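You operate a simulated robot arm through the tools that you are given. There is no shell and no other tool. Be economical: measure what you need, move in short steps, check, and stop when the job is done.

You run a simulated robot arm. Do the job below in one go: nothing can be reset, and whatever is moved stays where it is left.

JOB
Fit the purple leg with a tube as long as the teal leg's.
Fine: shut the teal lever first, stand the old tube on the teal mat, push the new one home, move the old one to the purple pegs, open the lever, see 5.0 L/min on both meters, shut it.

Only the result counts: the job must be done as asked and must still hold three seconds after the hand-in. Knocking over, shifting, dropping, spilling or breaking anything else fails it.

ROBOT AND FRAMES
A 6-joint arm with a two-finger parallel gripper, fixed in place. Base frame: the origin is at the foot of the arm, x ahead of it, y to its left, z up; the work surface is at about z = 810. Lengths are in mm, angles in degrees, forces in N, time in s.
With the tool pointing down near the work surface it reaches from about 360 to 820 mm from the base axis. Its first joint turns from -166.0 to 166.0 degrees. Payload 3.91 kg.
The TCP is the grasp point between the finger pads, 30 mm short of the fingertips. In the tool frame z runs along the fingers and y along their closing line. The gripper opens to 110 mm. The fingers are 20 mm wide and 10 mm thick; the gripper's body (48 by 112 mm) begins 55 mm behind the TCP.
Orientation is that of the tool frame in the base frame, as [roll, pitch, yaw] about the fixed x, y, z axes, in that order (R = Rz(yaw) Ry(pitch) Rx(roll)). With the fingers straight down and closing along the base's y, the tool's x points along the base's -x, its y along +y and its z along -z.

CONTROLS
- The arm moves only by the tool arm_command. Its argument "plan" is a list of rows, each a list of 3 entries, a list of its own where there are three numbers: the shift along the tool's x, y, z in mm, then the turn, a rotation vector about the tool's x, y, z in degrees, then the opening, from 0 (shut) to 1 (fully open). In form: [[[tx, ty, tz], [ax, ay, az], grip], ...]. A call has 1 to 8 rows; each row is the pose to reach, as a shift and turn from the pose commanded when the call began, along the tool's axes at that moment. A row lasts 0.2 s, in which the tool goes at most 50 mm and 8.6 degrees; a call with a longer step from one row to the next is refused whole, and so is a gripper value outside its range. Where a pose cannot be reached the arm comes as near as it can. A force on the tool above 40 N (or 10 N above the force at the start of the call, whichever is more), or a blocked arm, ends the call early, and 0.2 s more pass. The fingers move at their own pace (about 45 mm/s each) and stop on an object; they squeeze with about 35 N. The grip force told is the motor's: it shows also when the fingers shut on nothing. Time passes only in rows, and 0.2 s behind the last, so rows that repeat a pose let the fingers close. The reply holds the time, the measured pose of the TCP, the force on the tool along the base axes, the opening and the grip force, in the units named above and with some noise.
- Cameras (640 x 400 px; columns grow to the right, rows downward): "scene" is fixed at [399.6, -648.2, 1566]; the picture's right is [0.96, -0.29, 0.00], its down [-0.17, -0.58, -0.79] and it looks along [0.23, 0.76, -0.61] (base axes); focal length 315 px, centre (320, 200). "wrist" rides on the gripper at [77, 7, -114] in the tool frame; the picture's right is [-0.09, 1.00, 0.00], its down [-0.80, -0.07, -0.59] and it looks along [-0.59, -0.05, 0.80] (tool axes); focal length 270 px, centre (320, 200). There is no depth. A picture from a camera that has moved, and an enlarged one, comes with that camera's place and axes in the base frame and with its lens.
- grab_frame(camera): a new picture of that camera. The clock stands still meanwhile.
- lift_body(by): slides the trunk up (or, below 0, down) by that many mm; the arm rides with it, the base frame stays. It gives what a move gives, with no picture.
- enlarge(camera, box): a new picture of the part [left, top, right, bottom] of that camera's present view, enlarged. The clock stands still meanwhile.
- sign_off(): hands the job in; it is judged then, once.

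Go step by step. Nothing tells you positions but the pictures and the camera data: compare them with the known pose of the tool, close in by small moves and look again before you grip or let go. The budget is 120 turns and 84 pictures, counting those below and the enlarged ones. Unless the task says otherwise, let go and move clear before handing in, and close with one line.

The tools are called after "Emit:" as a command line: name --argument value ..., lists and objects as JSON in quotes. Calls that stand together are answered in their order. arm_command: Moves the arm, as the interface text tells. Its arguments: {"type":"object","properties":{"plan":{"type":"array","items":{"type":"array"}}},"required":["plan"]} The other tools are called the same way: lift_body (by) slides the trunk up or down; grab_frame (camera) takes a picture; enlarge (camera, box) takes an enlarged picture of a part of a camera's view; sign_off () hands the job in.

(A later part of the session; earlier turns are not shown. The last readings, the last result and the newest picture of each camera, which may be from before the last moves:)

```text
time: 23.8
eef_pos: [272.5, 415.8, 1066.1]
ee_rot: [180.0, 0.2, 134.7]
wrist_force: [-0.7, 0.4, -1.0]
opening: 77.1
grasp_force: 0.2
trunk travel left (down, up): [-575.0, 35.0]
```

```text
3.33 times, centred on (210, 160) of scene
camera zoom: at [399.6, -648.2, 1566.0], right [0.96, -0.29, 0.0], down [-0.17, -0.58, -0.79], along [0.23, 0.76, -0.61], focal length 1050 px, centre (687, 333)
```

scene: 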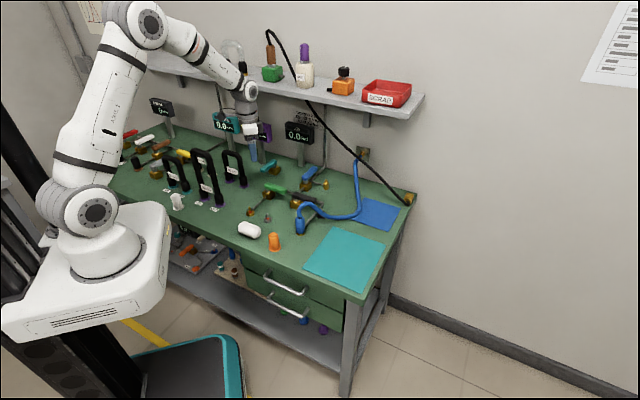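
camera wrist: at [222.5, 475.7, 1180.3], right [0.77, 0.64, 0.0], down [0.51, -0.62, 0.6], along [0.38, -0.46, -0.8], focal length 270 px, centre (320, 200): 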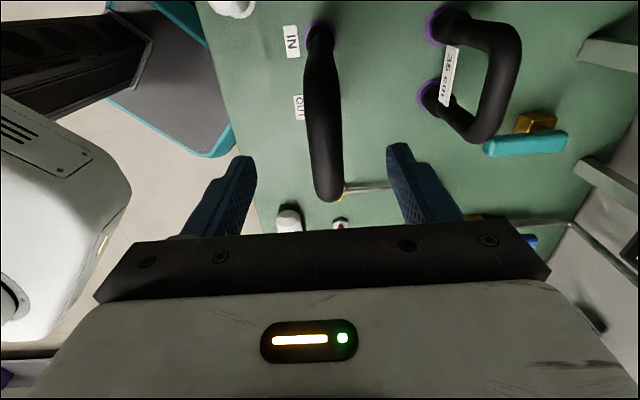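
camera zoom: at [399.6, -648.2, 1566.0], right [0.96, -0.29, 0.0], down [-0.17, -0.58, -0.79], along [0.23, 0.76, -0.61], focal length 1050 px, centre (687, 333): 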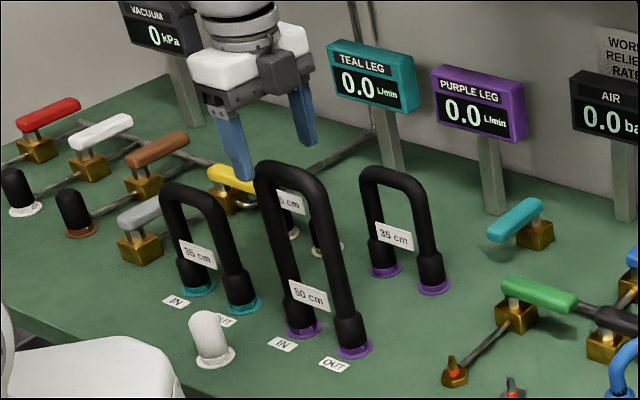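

Both views agree to about 10 mm along the bar and are well centred across it. I shift 5 mm along and lower the fingers around the bar.

Emit:
arm_command --plan '[[[-5, 0, 15], [0, 0, 0], 0.7], [[-5, 0, 32], [0, 0, 0], 0.7], [[-5, 0, 48], [0, 0, 0], 0.7], [[-5, 0, 48], [0, 0, 0], 0.7]]'

Emit:
enlarge --camera "scene" --box '[150, 100, 270, 220]'

Emit:
grab_frame --camera "wrist"

```text
time: 24.8
eef_pos: [275.4, 413.0, 1019.4]
ee_rot: [-180.0, 0.1, 134.7]
wrist_force: [0.1, 0.2, -0.1]
opening: 76.9
grasp_force: 0.1
trunk travel left (down, up): [-575.0, 35.0]
```

```text
3.33 times, centred on (210, 160) of scene
camera zoom: at [399.6, -648.2, 1566.0], right [0.96, -0.29, 0.0], down [-0.17, -0.58, -0.79], along [0.23, 0.76, -0.61], focal length 1050 px, centre (687, 333)
```

zoom: 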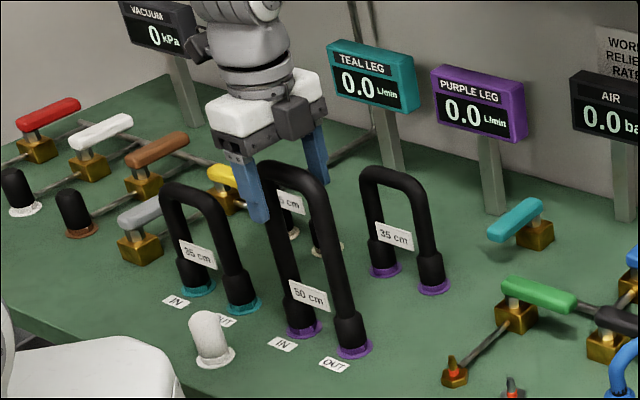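

```text
37 pictures are left
camera wrist: at [225.5, 473.8, 1132.0], right [0.77, 0.64, 0.0], down [0.51, -0.62, 0.6], along [0.38, -0.46, -0.8], focal length 270 px, centre (320, 200)
```

wrist: 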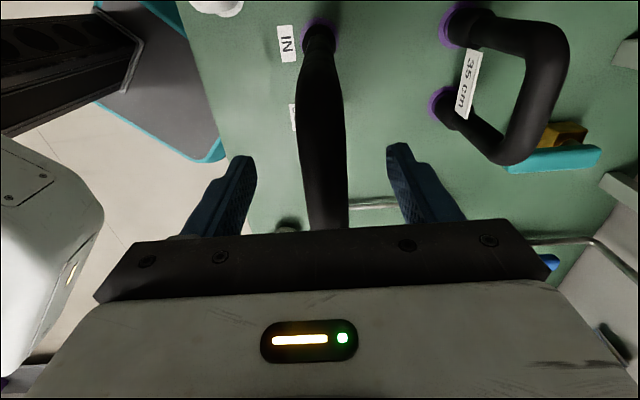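

The fingers straddle the bar; I shift another 9 mm toward its middle and close.

Emit:
arm_command --plan '[[[-9, 0, 0], [0, 0, 0], 0.7], [[-9, 0, 0], [0, 0, 0], 0], [[-9, 0, 0], [0, 0, 0], 0], [[-9, 0, 0], [0, 0, 0], 0], [[-9, 0, 0], [0, 0, 0], 0], [[-9, 0, 0], [0, 0, 0], 0]]'

Emit:
enlarge --camera "scene" --box '[150, 100, 270, 220]'

```text
time: 26.2
eef_pos: [281.4, 407.1, 1017.9]
ee_rot: [180.0, 0.1, 134.7]
wrist_force: [0.1, -0.1, 0.3]
opening: 21.0
grasp_force: 35.0
trunk travel left (down, up): [-575.0, 35.0]
```

```text
3.33 times, centred on (210, 160) of scene
camera zoom: at [399.6, -648.2, 1566.0], right [0.96, -0.29, 0.0], down [-0.17, -0.58, -0.79], along [0.23, 0.76, -0.61], focal length 1050 px, centre (687, 333)
```

zoom: 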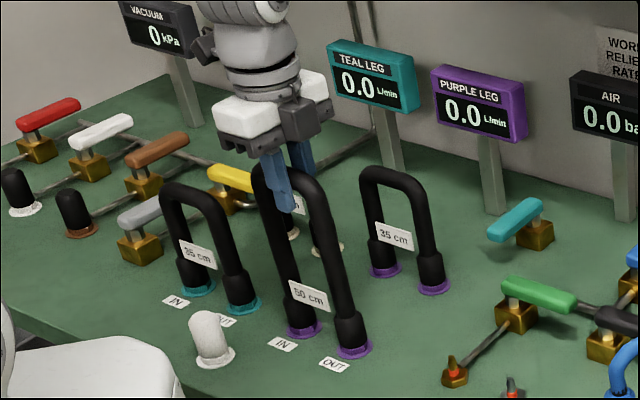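

It's gripped at 21 mm with no side force. I pull straight up slowly.

Emit:
arm_command --plan '[[[0, 0, -4], [0, 0, 0], 0], [[0, 0, -9], [0, 0, 0], 0], [[0, 0, -15], [0, 0, 0], 0], [[0, 0, -22], [0, 0, 0], 0], [[0, 0, -32], [0, 0, 0], 0], [[0, 0, -44], [0, 0, 0], 0]]'

Emit:
enlarge --camera "scene" --box '[150, 90, 270, 220]'

```text
time: 27.6
eef_pos: [281.6, 406.0, 1064.0]
ee_rot: [-179.9, 0.0, 134.8]
wrist_force: [0.8, 0.2, -1.4]
opening: 21.0
grasp_force: 35.3
trunk travel left (down, up): [-575.0, 35.0]
```

```text
3.08 times, centred on (210, 155) of scene
camera zoom: at [399.6, -648.2, 1566.0], right [0.96, -0.29, 0.0], down [-0.17, -0.58, -0.79], along [0.23, 0.76, -0.61], focal length 970 px, centre (658, 338)
```

zoom: 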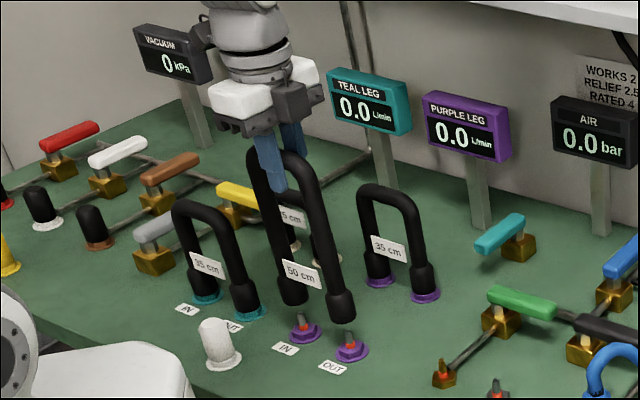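

The tube came off upright and the purple nipples are exposed. I lift it to a clear height and carry it along the row toward the teal mat.

Emit:
arm_command --plan '[[[0, 0, -30], [0, 0, 0], 0], [[0, 0, -65], [0, 0, 0], 0], [[-10, -2, -100], [0, 0, 0], 0], [[-45, -4, -105], [0, 0, 0], 0], [[-85, -6, -105], [0, 0, 0], 0], [[-125, -8, -105], [0, 0, 0], 0], [[-165, -10, -105], [0, 0, 0], 0], [[-200, -12, -105], [0, 0, 0], 0]]'

Emit:
grab_frame --camera "scene"

```text
time: 29.4
eef_pos: [415.0, 254.5, 1168.2]
ee_rot: [-180.0, 0.0, 134.7]
wrist_force: [-0.3, -0.8, -2.3]
opening: 21.1
grasp_force: 34.7
trunk travel left (down, up): [-575.0, 35.0]
```

```text
34 pictures are left
```

scene: 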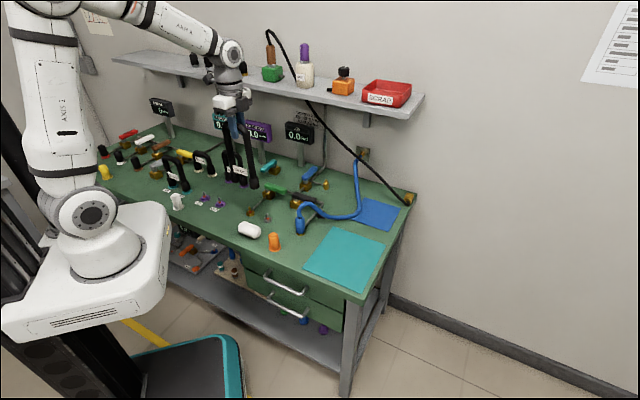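

Clear path ahead; continuing along the row toward the mat.

Emit:
arm_command --plan '[[[-35, 0, 0], [0, 0, 0], 0], [[-80, 0, 0], [0, 0, 0], 0], [[-125, -1, 0], [0, 0, 0], 0], [[-170, -1, 0], [0, 0, 0], 0], [[-215, -2, 0], [0, 0, 0], 0], [[-260, -2, 0], [0, 0, 0], 0], [[-305, -3, 0], [0, 0, 0], 0], [[-340, -3, 0], [0, 0, 0], 0]]'

Emit:
grab_frame --camera "scene"

```text
time: 31.2
eef_pos: [652.5, 12.4, 1167.8]
ee_rot: [-179.9, -0.1, 134.9]
wrist_force: [-0.5, 0.7, -2.2]
opening: 21.0
grasp_force: 35.3
trunk travel left (down, up): [-575.0, 35.0]
```

```text
33 pictures are left
```

scene: 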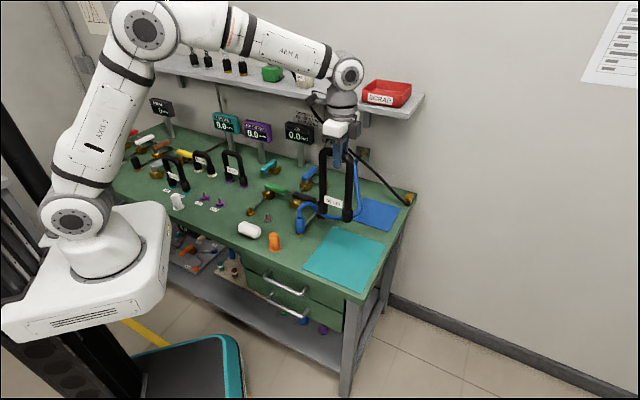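

The landing spot projects to the middle of the teal mat. I lower most of the way.

Emit:
arm_command --plan '[[[0, 0, 30], [0, 0, 0], 0], [[0, 0, 65], [0, 0, 0], 0], [[0, 0, 95], [0, 0, 0], 0], [[0, 0, 120], [0, 0, 0], 0], [[0, 0, 138], [0, 0, 0], 0], [[0, 0, 138], [0, 0, 0], 0]]'

Emit:
enlarge --camera "scene" --box '[270, 120, 420, 310]'

```text
time: 32.6
eef_pos: [651.8, 12.0, 1031.7]
ee_rot: [180.0, 0.0, 134.8]
wrist_force: [0.0, 0.7, -1.7]
opening: 20.8
grasp_force: 35.2
trunk travel left (down, up): [-575.0, 35.0]
```

```text
2.11 times, centred on (345, 215) of scene
camera zoom: at [399.6, -648.2, 1566.0], right [0.96, -0.29, 0.0], down [-0.17, -0.58, -0.79], along [0.23, 0.76, -0.61], focal length 663 px, centre (267, 168)
```

zoom: 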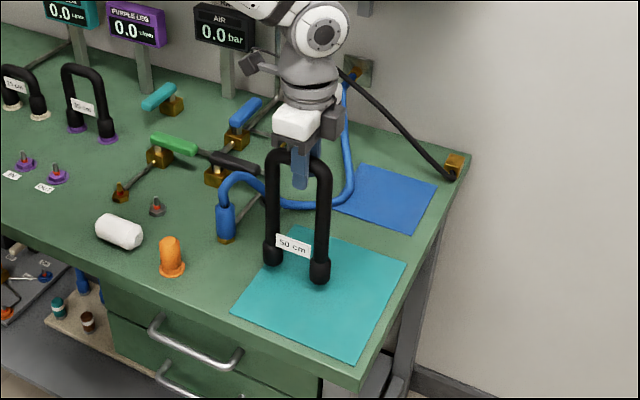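

The left leg would land at the mat's edge, so I shift 45 mm along the row and 15 mm forward before lowering.

Emit:
arm_command --plan '[[[-22, -7, 0], [0, 0, 0], 0], [[-45, -15, 0], [0, 0, 0], 0], [[-45, -15, 8], [0, 0, 0], 0], [[-45, -15, 13], [0, 0, 0], 0], [[-45, -15, 16], [0, 0, 0], 0]]'

Emit:
enlarge --camera "scene" --box '[270, 120, 420, 310]'

```text
time: 33.8
eef_pos: [673.6, -28.6, 1014.4]
ee_rot: [180.0, 0.1, 134.9]
wrist_force: [0.3, 0.2, -0.7]
opening: 21.2
grasp_force: 34.3
trunk travel left (down, up): [-575.0, 35.0]
```

```text
2.11 times, centred on (345, 215) of scene
camera zoom: at [399.6, -648.2, 1566.0], right [0.96, -0.29, 0.0], down [-0.17, -0.58, -0.79], along [0.23, 0.76, -0.61], focal length 663 px, centre (267, 168)
```

zoom: 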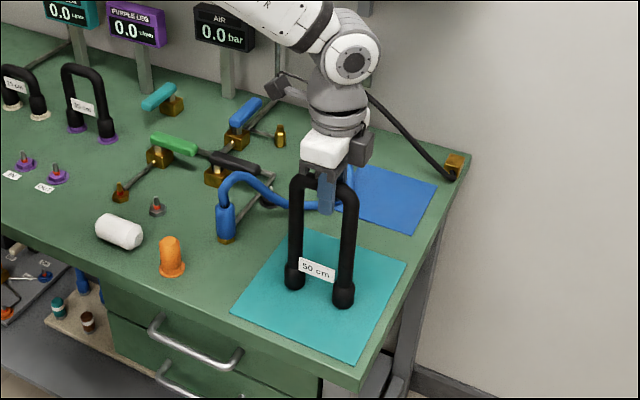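

Well placed over the mat now. I lower in 1–2 mm steps until I feel the surface.

Emit:
arm_command --plan '[[[0, 0, 2], [0, 0, 0], 0], [[0, 0, 4], [0, 0, 0], 0]]'

Emit:
arm_command --plan '[[[0, 0, 1.5], [0, 0, 0], 0], [[0, 0, 3], [0, 0, 0], 0]]'

```text
time: 34.4
eef_pos: [673.8, -30.1, 1011.4]
ee_rot: [-179.9, 0.1, 134.8]
wrist_force: [-0.6, 0.3, 1.5]
opening: 21.4
grasp_force: 35.1
trunk travel left (down, up): [-575.0, 35.0]
```

```text
time: 35.0
eef_pos: [672.3, -29.7, 1010.7]
ee_rot: [179.8, 0.4, 134.8]
wrist_force: [3.3, -0.6, 24.8]
opening: 20.9
grasp_force: 34.7
trunk travel left (down, up): [-575.0, 35.0]
```

Contact is firm at TCP z ≈ 1011. I relieve the load slightly and open the fingers.

Emit:
arm_command --plan '[[[0, 0, -2.5], [0, 0, 0], 0], [[0, 0, -2.5], [0, 0, 0], 0.3], [[0, 0, -2.5], [0, 0, 0], 0.6], [[0, 0, -2.5], [0, 0, 0], 0.7], [[0, 0, -2.5], [0, 0, 0], 0.7]]'

Emit:
enlarge --camera "scene" --box '[270, 120, 420, 310]'

```text
time: 36.2
eef_pos: [673.6, -30.3, 1009.0]
ee_rot: [-180.0, 0.0, 134.7]
wrist_force: [0.6, 0.1, 0.1]
opening: 76.9
grasp_force: 0.1
trunk travel left (down, up): [-575.0, 35.0]
```

```text
2.11 times, centred on (345, 215) of scene
camera zoom: at [399.6, -648.2, 1566.0], right [0.96, -0.29, 0.0], down [-0.17, -0.58, -0.79], along [0.23, 0.76, -0.61], focal length 663 px, centre (267, 168)
```

zoom: 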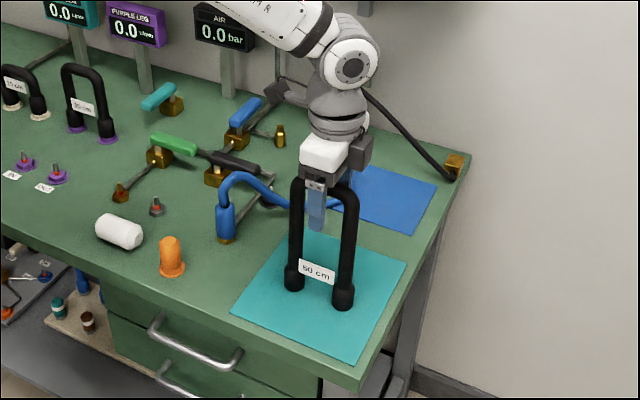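

The old tube stands on the mat by itself. I rise straight up and travel back toward the purple pegs.

Emit:
arm_command --plan '[[[0, 0, -30], [0, 0, 0], 0.7], [[0, 0, -75], [0, 0, 0], 0.7], [[0, 0, -115], [0, 0, 0], 0.7], [[35, 0, -125], [0, 0, 0], 0.7], [[80, 0, -125], [0, 0, 0], 0.7], [[125, 0, -125], [0, 0, 0], 0.7], [[172, 0, -125], [0, 0, 0], 0.7], [[220, 0, -125], [0, 0, 0], 0.7]]'

Emit:
arm_command --plan '[[[48, 0, 0], [0, 0, 0], 0.7], [[96, 0, 0], [0, 0, 0], 0.7], [[144, 0, 0], [0, 0, 0], 0.7], [[192, 5, 0], [0, 0, 0], 0.7], [[238, 20, 0], [0, 0, 0], 0.7], [[280, 42, 0], [0, 0, 0], 0.7], [[320, 68, 0], [0, 0, 0], 0.7], [[355, 100, 10], [0, 0, 0], 0.7]]'

Emit:
arm_command --plan '[[[30, 35, 10], [0, 0, 0], 0.7], [[60, 65, 30], [0, 0, 0], 0.7], [[60, 74, 60], [0, 0, 0], 0.7], [[60, 74, 70], [0, 0, 0], 0.7]]'

Emit:
grab_frame --camera "wrist"

Emit:
grab_frame --camera "scene"

```text
time: 38.0
eef_pos: [517.4, 126.0, 1132.8]
ee_rot: [-180.0, 0.1, 134.7]
wrist_force: [0.4, -0.8, -0.5]
opening: 77.0
grasp_force: 0.1
trunk travel left (down, up): [-575.0, 35.0]
```

```text
time: 39.8
eef_pos: [338.1, 452.0, 1124.6]
ee_rot: [-179.8, 0.1, 134.8]
wrist_force: [0.8, 0.1, 0.5]
opening: 77.0
grasp_force: 0.0
trunk travel left (down, up): [-575.0, 35.0]
```

```text
time: 40.8
eef_pos: [346.5, 544.4, 1053.3]
ee_rot: [-180.0, 0.1, 134.8]
wrist_force: [-0.1, 0.0, 0.2]
opening: 77.0
grasp_force: 0.2
trunk travel left (down, up): [-575.0, 35.0]
```

```text
29 pictures are left
camera wrist: at [298.4, 604.0, 1167.0], right [0.77, 0.64, 0.0], down [0.51, -0.62, 0.6], along [0.38, -0.46, -0.8], focal length 270 px, centre (320, 200)
```

wrist: 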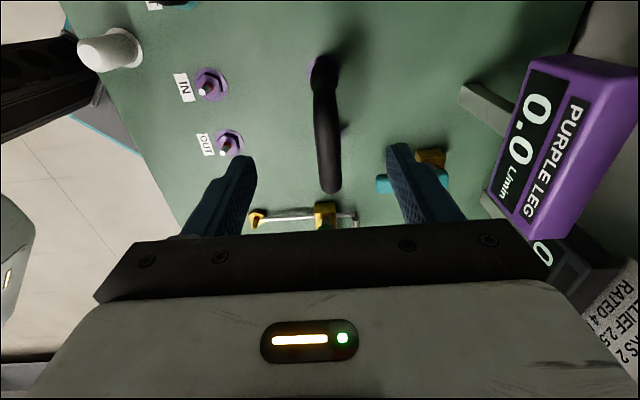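

```text
28 pictures are left
```

scene: 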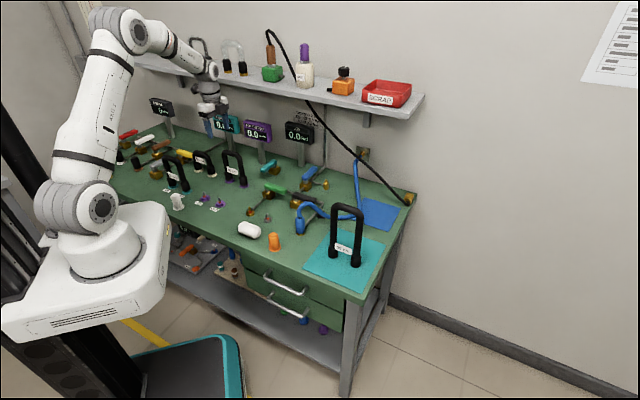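

I see the new 35 cm tube and both bare purple ports. I move above its bar and lower partway, checking from the scene camera.

Emit:
arm_command --plan '[[[-25, 2, 0], [0, 0, 0], 0.7], [[-47, 3, 15], [0, 0, 0], 0.7], [[-47, 3, 40], [0, 0, 0], 0.7], [[-47, 3, 63], [0, 0, 0], 0.7], [[-47, 3, 63], [0, 0, 0], 0.7]]'

Emit:
enlarge --camera "scene" --box '[175, 90, 285, 210]'

Emit:
grab_frame --camera "wrist"

```text
time: 42.0
eef_pos: [383.9, 511.7, 989.8]
ee_rot: [179.9, 0.1, 134.8]
wrist_force: [0.1, -0.1, -0.1]
opening: 77.2
grasp_force: 0.0
trunk travel left (down, up): [-575.0, 35.0]
```

```text
3.33 times, centred on (230, 150) of scene
camera zoom: at [399.6, -648.2, 1566.0], right [0.96, -0.29, 0.0], down [-0.17, -0.58, -0.79], along [0.23, 0.76, -0.61], focal length 1050 px, centre (620, 367)
```

zoom: 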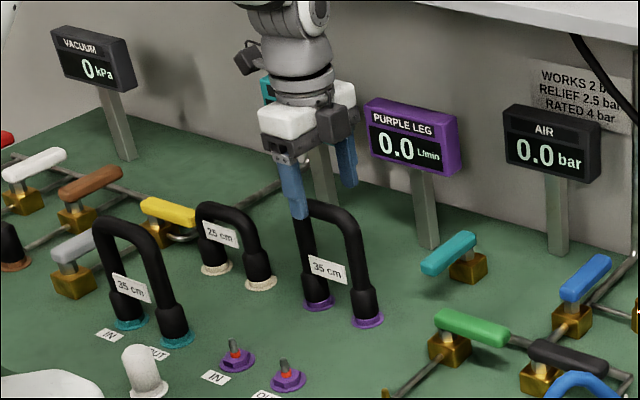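

```text
26 pictures are left
camera wrist: at [334.0, 572.4, 1104.7], right [0.77, 0.64, 0.0], down [0.51, -0.62, 0.6], along [0.38, -0.46, -0.8], focal length 270 px, centre (320, 200)
```

wrist: 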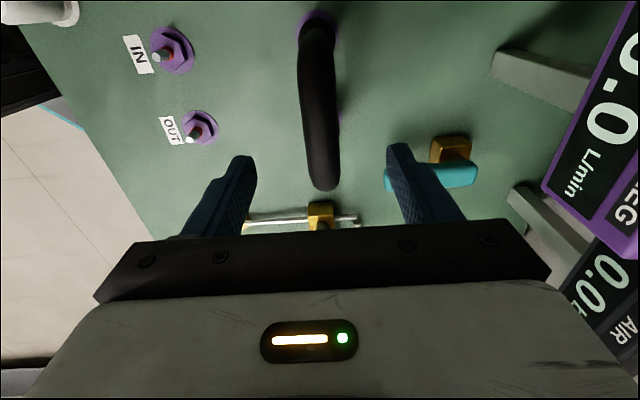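

Alignment matches the earlier grip. I lower 45 mm around the bar and close.

Emit:
arm_command --plan '[[[0, 0, 20], [0, 0, 0], 0.7], [[0, 0, 40], [0, 0, 0], 0.7], [[0, 0, 45], [0, 0, 0], 0.5], [[0, 0, 45], [0, 0, 0], 0], [[0, 0, 45], [0, 0, 0], 0], [[0, 0, 45], [0, 0, 0], 0], [[0, 0, 45], [0, 0, 0], 0], [[0, 0, 45], [0, 0, 0], 0]]'

Emit:
enlarge --camera "scene" --box '[175, 90, 285, 210]'

```text
time: 43.8
eef_pos: [384.2, 512.7, 946.4]
ee_rot: [-180.0, 0.1, 134.9]
wrist_force: [0.4, -0.2, 0.4]
opening: 21.0
grasp_force: 35.1
trunk travel left (down, up): [-575.0, 35.0]
```

```text
3.33 times, centred on (230, 150) of scene
camera zoom: at [399.6, -648.2, 1566.0], right [0.96, -0.29, 0.0], down [-0.17, -0.58, -0.79], along [0.23, 0.76, -0.61], focal length 1050 px, centre (620, 367)
```

zoom: 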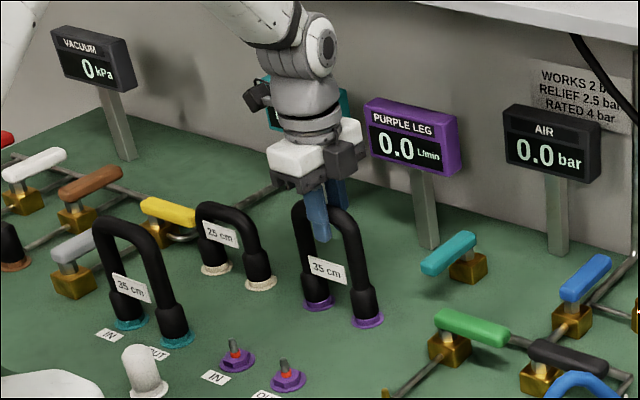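

Gripped cleanly. I pull the 35 cm tube straight up off the pegs.

Emit:
arm_command --plan '[[[0, 0, -4], [0, 0, 0], 0], [[0, 0, -9], [0, 0, 0], 0], [[0, 0, -15], [0, 0, 0], 0], [[0, 0, -24], [0, 0, 0], 0], [[0, 0, -36], [0, 0, 0], 0], [[0, 0, -50], [0, 0, 0], 0], [[0, 0, -60], [0, 0, 0], 0]]'

Emit:
arm_command --plan '[[[0, -30, 0], [0, 0, 0], 0], [[1, -65, 0], [0, 0, 0], 0], [[2, -100, 0], [0, 0, 0], 0], [[3, -130, 0], [0, 0, 0], 0], [[4, -144, 0], [0, 0, 0], 0], [[4, -144, 20], [0, 0, 0], 0], [[4, -144, 20], [0, 0, 0], 0]]'

Emit:
enlarge --camera "scene" --box '[160, 110, 260, 220]'

Emit:
grab_frame --camera "wrist"

```text
time: 45.4
eef_pos: [384.1, 511.3, 1005.5]
ee_rot: [180.0, 0.2, 134.8]
wrist_force: [-1.2, 0.3, -0.9]
opening: 20.9
grasp_force: 34.8
trunk travel left (down, up): [-575.0, 35.0]
```

```text
time: 47.0
eef_pos: [278.7, 413.3, 986.7]
ee_rot: [-180.0, 0.1, 134.9]
wrist_force: [0.4, 0.1, -1.6]
opening: 20.9
grasp_force: 34.5
trunk travel left (down, up): [-575.0, 35.0]
```

```text
3.64 times, centred on (210, 165) of scene
camera zoom: at [399.6, -648.2, 1566.0], right [0.96, -0.29, 0.0], down [-0.17, -0.58, -0.79], along [0.23, 0.76, -0.61], focal length 1146 px, centre (720, 327)
```

zoom: 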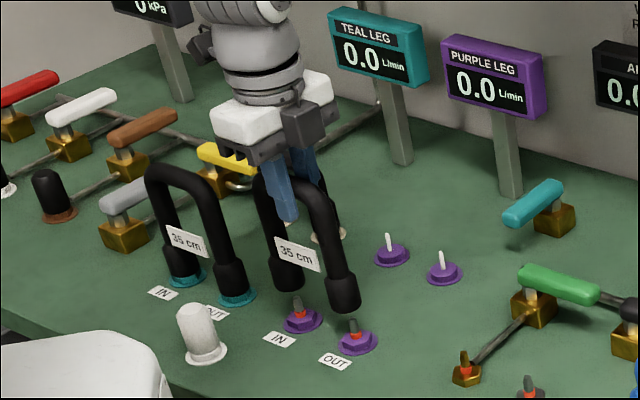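

```text
23 pictures are left
camera wrist: at [229.5, 473.0, 1099.4], right [0.77, 0.64, 0.0], down [0.51, -0.62, 0.6], along [0.38, -0.46, -0.8], focal length 270 px, centre (320, 200)
```

wrist: 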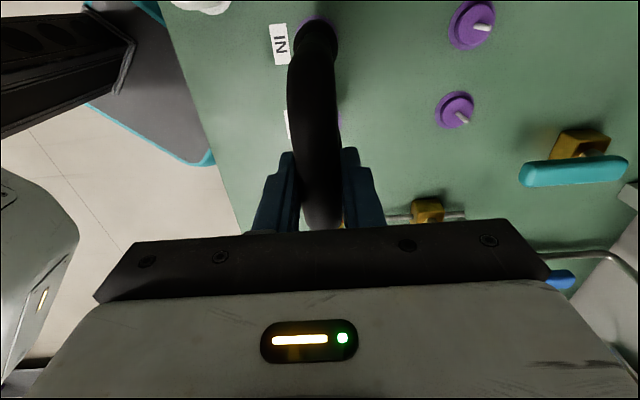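

The tube hangs just above the purple ports; it needs about 6 mm along the row and 1.5 mm forward. I shift and inspect closely.

Emit:
arm_command --plan '[[[-3, -0.8, 0], [0, 0, 0], 0], [[-6, -1.5, 0], [0, 0, 0], 0], [[-6, -1.5, 0], [0, 0, 0], 0]]'

Emit:
enlarge --camera "scene" --box '[185, 170, 235, 215]'

```text
time: 47.8
eef_pos: [282.1, 408.4, 985.6]
ee_rot: [180.0, 0.2, 134.9]
wrist_force: [0.4, 0.0, -1.6]
opening: 20.7
grasp_force: 34.7
trunk travel left (down, up): [-575.0, 35.0]
```

```text
8.89 times, centred on (210, 192) of scene
camera zoom: at [399.6, -648.2, 1566.0], right [0.96, -0.29, 0.0], down [-0.17, -0.58, -0.79], along [0.23, 0.76, -0.61], focal length 2801 px, centre (1298, 267)
```

zoom: 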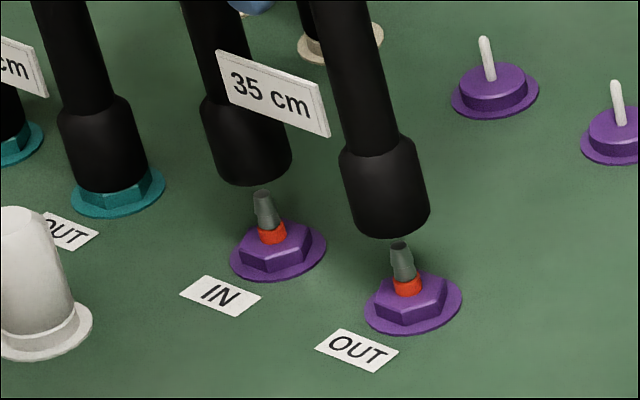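

Very close: about 4 mm along the row and 2 mm forward remain. I correct, lower a little, and look again.

Emit:
arm_command --plan '[[[-2, -1, 0], [0, 0, 0], 0], [[-4, -2, 0], [0, 0, 0], 0], [[-4, -2, 4], [0, 0, 0], 0], [[-4, -2, 4], [0, 0, 0], 0]]'

Emit:
enlarge --camera "scene" --box '[185, 170, 235, 215]'

```text
time: 48.8
eef_pos: [282.5, 402.7, 981.4]
ee_rot: [-180.0, 0.1, 134.8]
wrist_force: [-0.1, -0.1, -0.6]
opening: 21.1
grasp_force: 34.9
trunk travel left (down, up): [-575.0, 35.0]
```

```text
8.89 times, centred on (210, 192) of scene
camera zoom: at [399.6, -648.2, 1566.0], right [0.96, -0.29, 0.0], down [-0.17, -0.58, -0.79], along [0.23, 0.76, -0.61], focal length 2801 px, centre (1298, 267)
```

zoom: 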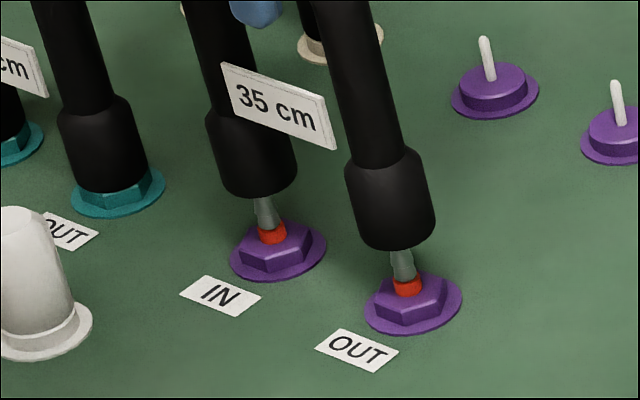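

Both collars now line up over their nipples. I push down in small steps.

Emit:
arm_command --plan '[[[0, 0, 4], [0, 0, 0], 0], [[0, 0, 8], [0, 0, 0], 0], [[0, 0, 12], [0, 0, 0], 0], [[0, 0, 16], [0, 0, 0], 0], [[0, 0, 20], [0, 0, 0], 0], [[0, 0, 24], [0, 0, 0], 0]]'

Emit:
enlarge --camera "scene" --box '[185, 170, 235, 215]'

```text
time: 49.9
eef_pos: [284.6, 404.3, 969.7]
ee_rot: [179.2, 0.0, 134.8]
wrist_force: [1.9, -2.4, 21.7]
opening: 20.8
grasp_force: 35.3
trunk travel left (down, up): [-575.0, 35.0]
stopped in row 5: the force on the tool passed its limit (the readings are from after the stop); the commanded pose is now the measured one
```

```text
8.89 times, centred on (210, 192) of scene
camera zoom: at [399.6, -648.2, 1566.0], right [0.96, -0.29, 0.0], down [-0.17, -0.58, -0.79], along [0.23, 0.76, -0.61], focal length 2801 px, centre (1298, 267)
```

zoom: 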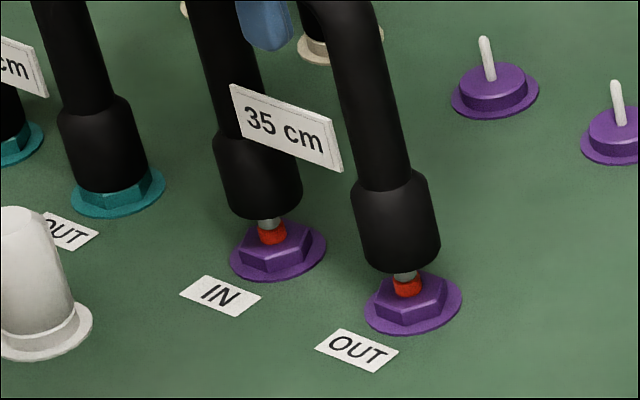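

The collars are started on the nipples and resist. I keep pressing with small increments.

Emit:
arm_command --plan '[[[0, 0, 2], [0.4, 0, 0], 0], [[0, 0, 4], [0.8, 0, 0], 0], [[0, 0, 6], [0.8, 0, 0], 0], [[0, 0, 8], [0.8, 0, 0], 0]]'

```text
time: 50.3
eef_pos: [286.9, 406.8, 969.6]
ee_rot: [179.4, -0.2, 134.8]
wrist_force: [0.4, -2.9, 17.8]
opening: 21.4
grasp_force: 34.4
trunk travel left (down, up): [-575.0, 35.0]
stopped in row 2: the force on the tool passed its limit (the readings are from after the stop); the commanded pose is now the measured one
```

It is drifting sideways instead of going in, so I lift off a little and re-check the alignment.

Emit:
arm_command --plan '[[[0, 0, -5], [0, 0, 0], 0], [[0, 0, -12], [0, 0, 0], 0], [[0, 0, -12], [0, 0, 0], 0]]'

Emit:
enlarge --camera "scene" --box '[185, 170, 235, 215]'

Emit:
enlarge --camera "wrist" --box '[220, 0, 420, 120]'

```text
time: 51.1
eef_pos: [285.9, 406.8, 978.2]
ee_rot: [179.6, 0.0, 134.7]
wrist_force: [-1.3, 0.2, -1.1]
opening: 20.7
grasp_force: 35.2
trunk travel left (down, up): [-575.0, 35.0]
```

```text
8.89 times, centred on (210, 192) of scene
camera zoom: at [399.6, -648.2, 1566.0], right [0.96, -0.29, 0.0], down [-0.17, -0.58, -0.79], along [0.23, 0.76, -0.61], focal length 2801 px, centre (1298, 267)
```

zoom: 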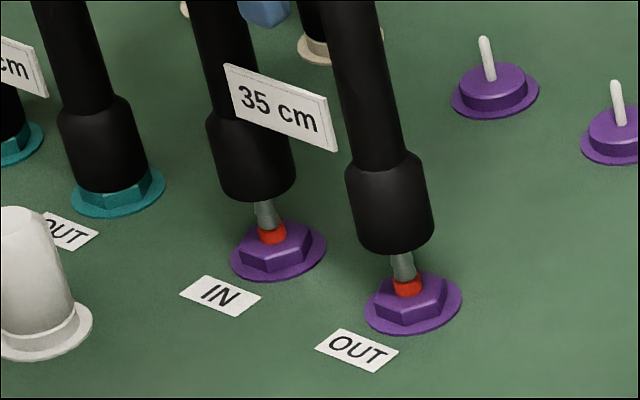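

```text
3.20 times, centred on (320, 60) of wrist
camera zoom: at [236.2, 466.2, 1093.4], right [0.77, 0.64, 0.01], down [0.51, -0.62, 0.59], along [0.38, -0.45, -0.81], focal length 865 px, centre (320, 648)
```

zoom: 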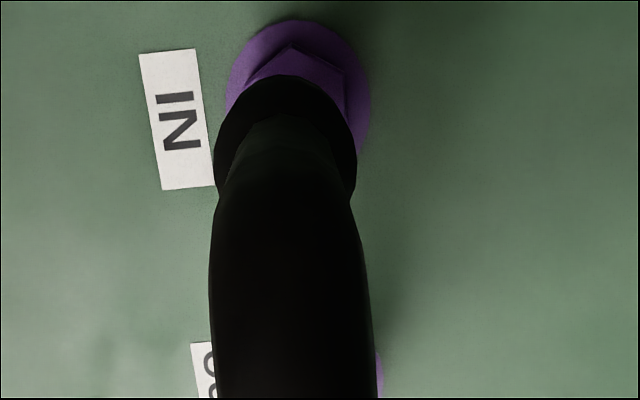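

Comparing both views, the tube should go about 4–5 mm back along the row and 2–3 mm away from me. I also straighten the slight tilt, then recheck.

Emit:
arm_command --plan '[[[2, 1, -3], [0.2, 0, 0], 0], [[4.5, 2.5, -3], [0.4, 0, 0], 0], [[4.5, 2.5, -3], [0.4, 0, 0], 0]]'

Emit:
enlarge --camera "scene" --box '[185, 170, 235, 215]'

Emit:
enlarge --camera "wrist" --box '[220, 0, 420, 120]'

```text
time: 51.9
eef_pos: [284.9, 411.6, 981.6]
ee_rot: [-180.0, -0.1, 134.7]
wrist_force: [0.5, 0.4, -1.6]
opening: 20.9
grasp_force: 35.0
trunk travel left (down, up): [-575.0, 35.0]
```

```text
8.89 times, centred on (210, 192) of scene
camera zoom: at [399.6, -648.2, 1566.0], right [0.96, -0.29, 0.0], down [-0.17, -0.58, -0.79], along [0.23, 0.76, -0.61], focal length 2801 px, centre (1298, 267)
```

zoom: 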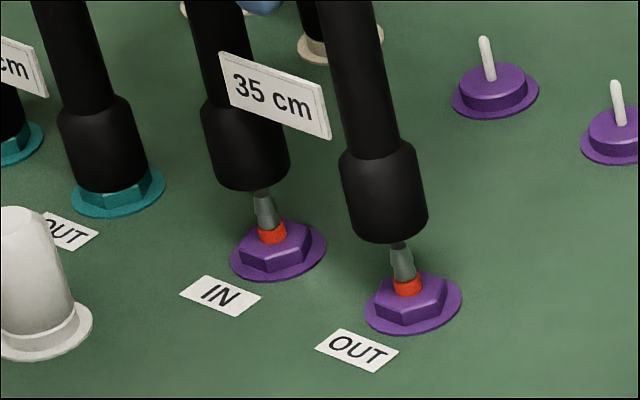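

```text
3.20 times, centred on (320, 60) of wrist
camera zoom: at [235.7, 471.6, 1096.7], right [0.77, 0.64, 0.0], down [0.52, -0.62, 0.59], along [0.38, -0.46, -0.81], focal length 865 px, centre (320, 648)
```

zoom: 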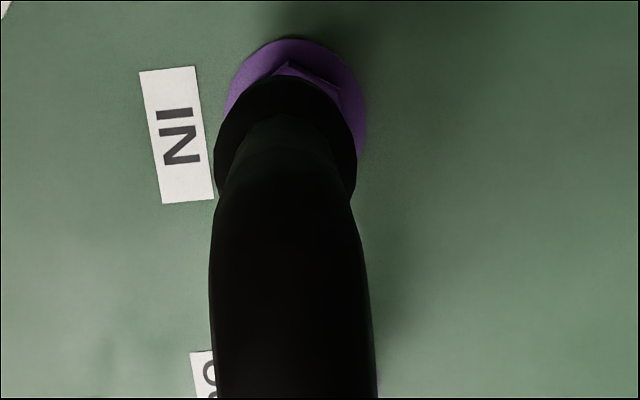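

Both views agree on about 2.5 mm more away from me, with nothing needed along the row. I correct and lower gently onto the nipples.

Emit:
arm_command --plan '[[[0, 2.5, 0], [0, 0, 0], 0], [[0, 2.5, 4], [0, 0, 0], 0], [[0, 2.5, 8], [0, 0, 0], 0], [[0, 2.5, 12], [0, 0, 0], 0], [[0, 2.5, 15], [0, 0, 0], 0], [[0, 2.5, 18], [0, 0, 0], 0], [[0, 2.5, 22], [0, 0, 0], 0], [[0, 2.5, 26], [0, 0, 0], 0]]'

```text
time: 53.7
eef_pos: [285.1, 413.2, 956.3]
ee_rot: [179.9, -0.2, 134.8]
wrist_force: [0.4, 0.3, 1.6]
opening: 21.1
grasp_force: 34.8
trunk travel left (down, up): [-575.0, 35.0]
```

It slides in freely now. I press on until it bottoms out.

Emit:
arm_command --plan '[[[0, 0, 4], [0, 0, 0], 0], [[0, 0, 8], [0, 0, 0], 0], [[0, 0, 11], [0, 0, 0], 0], [[0, 0, 14], [0, 0, 0], 0], [[0, 0, 17], [0, 0, 0], 0]]'

Emit:
enlarge --camera "scene" --box '[185, 170, 235, 215]'

```text
time: 54.9
eef_pos: [286.3, 414.9, 945.5]
ee_rot: [179.4, -0.2, 135.0]
wrist_force: [-2.0, -5.0, 21.4]
opening: 20.9
grasp_force: 34.9
trunk travel left (down, up): [-575.0, 35.0]
stopped in row 5: the force on the tool passed its limit (the readings are from after the stop); the commanded pose is now the measured one
```

```text
8.89 times, centred on (210, 192) of scene
camera zoom: at [399.6, -648.2, 1566.0], right [0.96, -0.29, 0.0], down [-0.17, -0.58, -0.79], along [0.23, 0.76, -0.61], focal length 2801 px, centre (1298, 267)
```

zoom: 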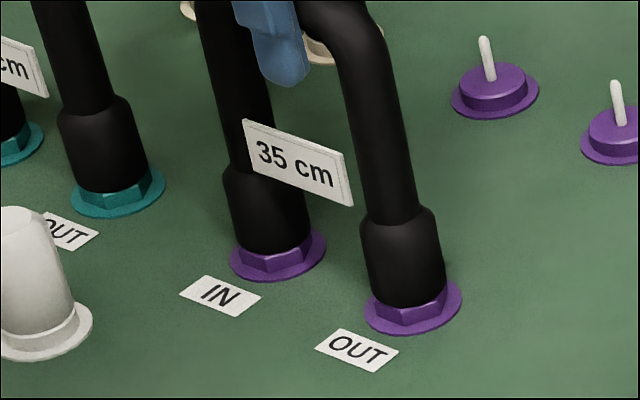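

Both collars sit on their hex seats just like the teal leg's. I open, rise clear and check.

Emit:
arm_command --plan '[[[0, 0, -1.5], [0, 0, 0], 0], [[0, 0, -1.5], [0, 0, 0], 0.3], [[0, 0, -1.5], [0, 0, 0], 0.7], [[0, 0, -1.5], [0, 0, 0], 0.7], [[0, 0, -1.5], [0, 0, 0], 0.7], [[0, 0, -35], [0, 0, 0], 0.7], [[0, 0, -75], [0, 0, 0], 0.7], [[0, 0, -115], [0, 0, 0], 0.7]]'

Emit:
enlarge --camera "scene" --box '[150, 110, 270, 220]'

```text
time: 56.7
eef_pos: [286.4, 416.2, 1058.2]
ee_rot: [179.6, -0.3, 134.7]
wrist_force: [0.3, -0.6, 0.8]
opening: 77.1
grasp_force: 0.0
trunk travel left (down, up): [-575.0, 35.0]
```

```text
3.64 times, centred on (210, 165) of scene
camera zoom: at [399.6, -648.2, 1566.0], right [0.96, -0.29, 0.0], down [-0.17, -0.58, -0.79], along [0.23, 0.76, -0.61], focal length 1146 px, centre (720, 327)
```

zoom: 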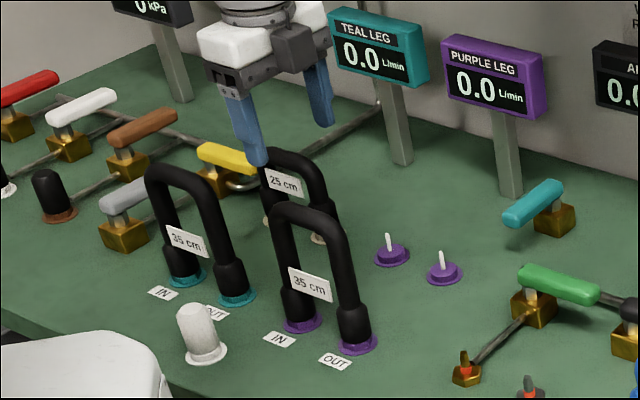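

The new tube stands seated on the purple leg. Now back to the mat for the old 50 cm tube.

Emit:
arm_command --plan '[[[0, -5, -40], [0.4, -0.3, 0], 0.7], [[-25, -12, -75], [0.4, -0.3, 0], 0.7], [[-70, -20, -82], [0.4, -0.3, 0], 0.7], [[-115, -28, -82], [0.4, -0.3, 0], 0.7], [[-162, -35, -82], [0.4, -0.3, 0], 0.7], [[-209, -42, -82], [0.4, -0.3, 0], 0.7], [[-256, -42, -82], [0.4, -0.3, 0], 0.7], [[-303, -42, -82], [0.4, -0.3, 0], 0.7]]'

Emit:
arm_command --plan '[[[-47, 0, 0], [0, 0, 0], 0.7], [[-94, 0, 0], [0, 0, 0], 0.7], [[-141, 0, 0], [0, 0, 0], 0.7], [[-188, 0, 0], [0, 0, 0], 0.7], [[-235, 0, 0], [0, 0, 0], 0.7], [[-270, 0, 0], [0, 0, 0], 0.7], [[-286.5, 0, 0], [0, 0, 0], 0.7], [[-286.5, 0, 0], [0, 0, 0], 0.7]]'

Emit:
grab_frame --camera "wrist"

```text
time: 58.5
eef_pos: [471.8, 168.9, 1139.0]
ee_rot: [180.0, 0.1, 134.9]
wrist_force: [-0.2, -0.8, 0.1]
opening: 76.9
grasp_force: 0.2
trunk travel left (down, up): [-575.0, 35.0]
```

```text
time: 60.3
eef_pos: [674.0, -32.5, 1140.9]
ee_rot: [-179.9, 0.1, 134.8]
wrist_force: [-0.3, -0.8, 0.9]
opening: 77.0
grasp_force: 0.1
trunk travel left (down, up): [-575.0, 35.0]
```

```text
13 pictures are left
camera wrist: at [623.2, 26.6, 1254.5], right [0.77, 0.64, 0.0], down [0.51, -0.62, 0.6], along [0.38, -0.46, -0.8], focal length 270 px, centre (320, 200)
```

wrist: 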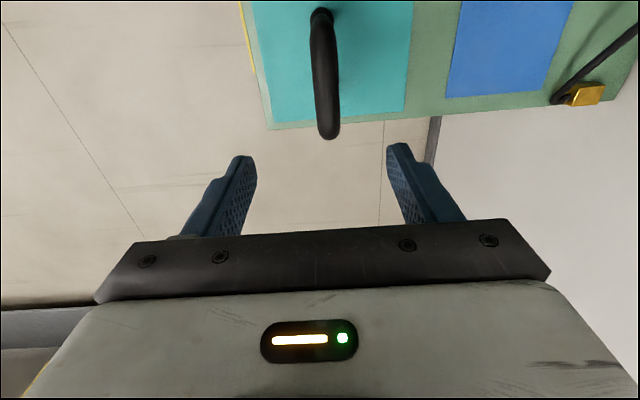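

The tube stands as left, centred between the fingers. I descend to the recorded pose and close.

Emit:
arm_command --plan '[[[1.8, 1.3, 40], [0, 0, 0], 0.7], [[1.8, 1.3, 80], [0, 0, 0], 0.7], [[1.8, 1.3, 110], [0, 0, 0], 0.7], [[1.8, 1.3, 131], [0, 0, 0], 0.7]]'

Emit:
arm_command --plan '[[[0, 0, 0], [0, 0, 0], 0.4], [[0, 0, 0], [0, 0, 0], 0.2], [[0, 0, 0], [0, 0, 0], 0], [[0, 0, 0], [0, 0, 0], 0], [[0, 0, 0], [0, 0, 0], 0]]'

```text
time: 61.3
eef_pos: [673.1, -32.0, 1007.8]
ee_rot: [-179.9, 0.1, 134.9]
wrist_force: [1.1, -0.1, -0.2]
opening: 76.8
grasp_force: 0.1
trunk travel left (down, up): [-575.0, 35.0]
```

```text
time: 62.5
eef_pos: [674.9, -31.5, 1009.2]
ee_rot: [-179.9, 0.1, 134.7]
wrist_force: [0.0, 0.4, 0.4]
opening: 21.1
grasp_force: 35.1
trunk travel left (down, up): [-575.0, 35.0]
```

Gripped again. I lift it and carry it back, going around the refitted purple leg.

Emit:
arm_command --plan '[[[0, 0, -25], [0, 0, 0], 0], [[0, 0, -65], [0, 0, 0], 0], [[0, 0, -110], [0, 0, 0], 0], [[0, 0, -150], [0, 0, 0], 0], [[30, 0, -158], [0, 0, 0], 0], [[75, 0, -158], [0, 0, 0], 0], [[120, 0, -158], [0, 0, 0], 0], [[160, 0, -158], [0, 0, 0], 0]]'

Emit:
arm_command --plan '[[[40, 0, 0], [0, 0, 0], 0], [[85, 0, 0], [0, 0, 0], 0], [[130, 0, 0], [0, 0, 0], 0], [[175, 0, 0], [0, 0, 0], 0], [[220, 0, 10], [0, 0, 0], 0], [[260, 0, 30], [0, 0, 0], 0], [[289, 15, 45], [0, 0, 0], 0], [[289, 45, 50], [0, 0, 0], 0]]'

Emit:
arm_command --plan '[[[0, 40, 0], [0, 0, 0], 0], [[0, 80, 0], [0, 0, 0], 0], [[0, 115, 0], [0, 0, 0], 0], [[20, 131, 0], [0, 0, 0], 0], [[60, 131, 10], [0, 0, 0], 0], [[100, 131, 20], [0, 0, 0], 0], [[130, 131, 30], [0, 0, 0], 0], [[139, 131, 40], [0, 0, 0], 0]]'

```text
time: 64.3
eef_pos: [558.3, 81.9, 1165.2]
ee_rot: [180.0, 0.2, 134.9]
wrist_force: [0.4, -0.5, -0.9]
opening: 21.2
grasp_force: 34.7
trunk travel left (down, up): [-575.0, 35.0]
```

```text
time: 66.1
eef_pos: [388.0, 319.5, 1114.1]
ee_rot: [-179.9, 0.1, 134.8]
wrist_force: [-0.4, 0.1, -1.6]
opening: 21.1
grasp_force: 35.3
trunk travel left (down, up): [-575.0, 35.0]
```

```text
time: 67.9
eef_pos: [381.2, 508.8, 1075.4]
ee_rot: [180.0, 0.2, 134.8]
wrist_force: [0.4, 0.0, -1.6]
opening: 21.3
grasp_force: 35.3
trunk travel left (down, up): [-575.0, 35.0]
```

Nearly over the purple pegs. I lower to just above their tips and inspect.

Emit:
arm_command --plan '[[[0, -2, 8], [0, 0, 0], 0], [[0, -3, 18], [0, 0, 0], 0], [[0, -3, 20], [0, 0, 0], 0]]'

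Emit:
enlarge --camera "scene" --box '[210, 155, 260, 200]'

```text
time: 68.7
eef_pos: [380.2, 507.2, 1054.1]
ee_rot: [-179.8, 0.1, 134.8]
wrist_force: [-0.5, -1.1, -1.1]
opening: 21.1
grasp_force: 34.6
trunk travel left (down, up): [-575.0, 35.0]
```

```text
8.89 times, centred on (235, 178) of scene
camera zoom: at [399.6, -648.2, 1566.0], right [0.96, -0.29, 0.0], down [-0.17, -0.58, -0.79], along [0.23, 0.76, -0.61], focal length 2801 px, centre (1076, 400)
```

zoom: 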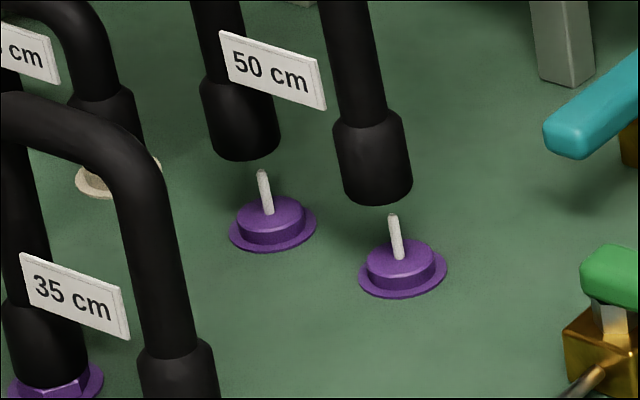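

Dead reckoning and the picture agree: 3 mm along the row and 2 mm forward. I correct and lower gently onto the pegs.

Emit:
arm_command --plan '[[[-3, -2.3, 0], [0, 0, 0], 0], [[-3, -2.3, 4], [0, 0, 0], 0], [[-3, -2.3, 8], [0, 0, 0], 0], [[-3, -2.3, 12], [0, 0, 0], 0], [[-3, -2.3, 16], [0, 0, 0], 0], [[-3, -2.3, 20], [0, 0, 0], 0], [[-3, -2.3, 24], [0, 0, 0], 0]]'

```text
time: 70.3
eef_pos: [381.1, 504.2, 1032.1]
ee_rot: [-179.9, 0.1, 134.7]
wrist_force: [-0.2, 0.9, -0.6]
opening: 21.0
grasp_force: 35.4
trunk travel left (down, up): [-575.0, 35.0]
```

No resistance, so the pegs are inside the collars. I continue down to the seat.

Emit:
arm_command --plan '[[[0, 0, 4], [0, 0, 0], 0], [[0, 0, 8], [0, 0, 0], 0], [[0, 0, 11], [0, 0, 0], 0], [[0, 0, 14], [0, 0, 0], 0], [[0, 0, 17], [0, 0, 0], 0]]'

Emit:
enlarge --camera "scene" --box '[190, 130, 270, 210]'

```text
time: 71.5
eef_pos: [381.9, 503.1, 1016.3]
ee_rot: [180.0, 0.1, 134.8]
wrist_force: [0.8, -0.6, 5.9]
opening: 21.3
grasp_force: 35.3
trunk travel left (down, up): [-575.0, 35.0]
```

```text
5.00 times, centred on (230, 170) of scene
camera zoom: at [399.6, -648.2, 1566.0], right [0.96, -0.29, 0.0], down [-0.17, -0.58, -0.79], along [0.23, 0.76, -0.61], focal length 1576 px, centre (770, 350)
```

zoom: 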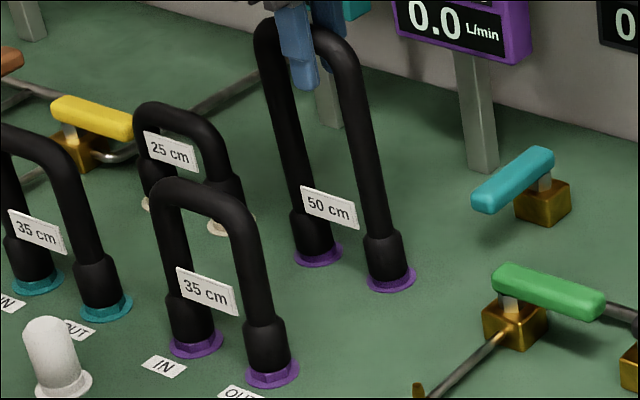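

It's seated on both pegs. A final light press, then I release and rise toward the lever side.

Emit:
arm_command --plan '[[[0, 0, 2], [0, 0, 0], 0], [[0, 0, -1], [0, 0, 0], 0], [[0, 0, -1], [0, 0, 0], 0.4], [[0, 0, -1], [0, 0, 0], 0.7], [[0, 0, -1], [0, 0, 0], 0.7], [[0, 0, -1], [0, 0, 0], 0.7]]'

Emit:
arm_command --plan '[[[0, 0, -35], [0, 0, 0], 0.7], [[0, 0, -62], [0, 0, 0], 0.5], [[-30, -25, -62], [0, 0, -5], 0.2], [[-70, -55, -62], [0, 0, -11], 0], [[-110, -80, -62], [0, 0, -17], 0], [[-150, -95, -62], [0, 0, -24], 0], [[-170, -105, -50], [0, 0, -31], 0], [[-170, -105, -50], [0, 0, -38], 0]]'

Emit:
grab_frame --camera "scene"

```text
time: 72.9
eef_pos: [381.1, 504.1, 1016.7]
ee_rot: [179.9, 0.1, 134.9]
wrist_force: [0.6, 0.3, 0.4]
opening: 77.2
grasp_force: 0.0
trunk travel left (down, up): [-575.0, 35.0]
```

```text
time: 74.7
eef_pos: [428.2, 308.3, 1065.3]
ee_rot: [-179.9, 0.0, 172.9]
wrist_force: [0.5, -0.2, -0.7]
opening: 0.2
grasp_force: 35.3
trunk travel left (down, up): [-575.0, 35.0]
```

```text
10 pictures are left
```

scene: 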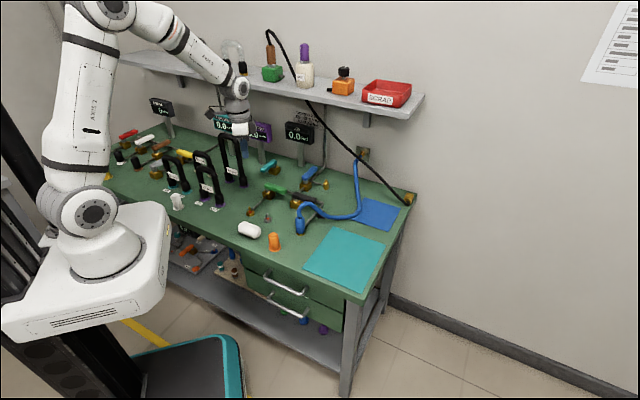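

Everything looks right and both tubes are in place. Now the lever: with the tall tube on the pegs I'll approach with the tool vertical at yaw 135, so the camera stays clear of tube and meters.

Emit:
arm_command --plan '[[[-15, 15, 35], [0, 0, 7.6], 0], [[-35, 40, 62], [0, 0, 15.2], 0], [[-58, 70, 85], [0, 0, 22.8], 0], [[-78, 102, 98], [0, 0, 30.4], 0], [[-96, 135, 105], [0, 0, 38], 0], [[-96, 135, 105], [0, 0, 38], 0]]'

```text
time: 76.1
eef_pos: [540.8, 429.6, 960.2]
ee_rot: [179.9, 0.1, 134.8]
wrist_force: [0.5, 0.3, 0.2]
opening: 0.2
grasp_force: 35.0
trunk travel left (down, up): [-575.0, 35.0]
```

Now I slide at low height over the shut lever to its left side.

Emit:
arm_command --plan '[[[0, 40, 15], [0, 0, 0], 0], [[30, 48, 28], [0, 0, 0], 0], [[65, 48, 28], [0, 0, 0], 0], [[100, 48, 28], [0, 0, 0], 0], [[120, 48, 28], [0, 0, 0], 0], [[120, 48, 28], [0, 0, 0], 0]]'

Emit:
grab_frame --camera "wrist"

Emit:
enlarge --camera "scene" --box '[200, 70, 340, 190]'

```text
time: 77.5
eef_pos: [490.6, 547.3, 930.2]
ee_rot: [-179.7, 0.1, 134.7]
wrist_force: [-0.5, 0.4, 0.1]
opening: 0.2
grasp_force: 35.2
trunk travel left (down, up): [-575.0, 35.0]
```

```text
9 pictures are left
camera wrist: at [440.7, 607.9, 1043.9], right [0.77, 0.64, -0.01], down [0.52, -0.62, 0.59], along [0.38, -0.46, -0.8], focal length 270 px, centre (320, 200)
```

wrist: 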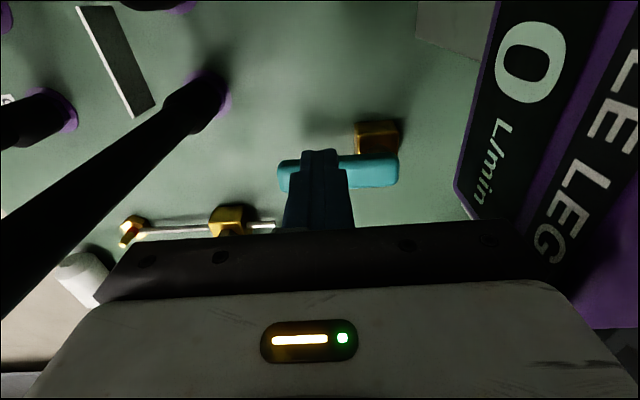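

```text
3.33 times, centred on (270, 130) of scene
camera zoom: at [399.6, -648.2, 1566.0], right [0.96, -0.29, 0.0], down [-0.17, -0.58, -0.79], along [0.23, 0.76, -0.61], focal length 1050 px, centre (487, 433)
```

zoom: 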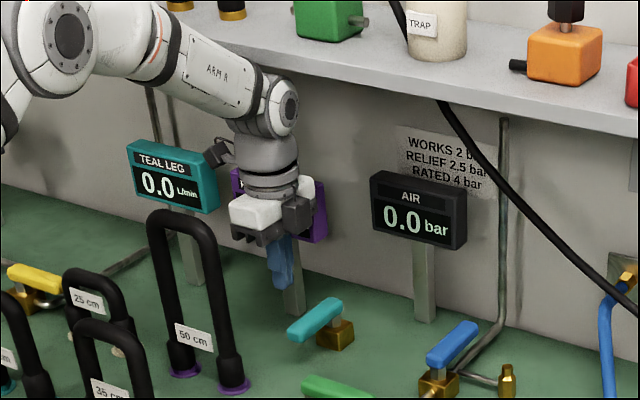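

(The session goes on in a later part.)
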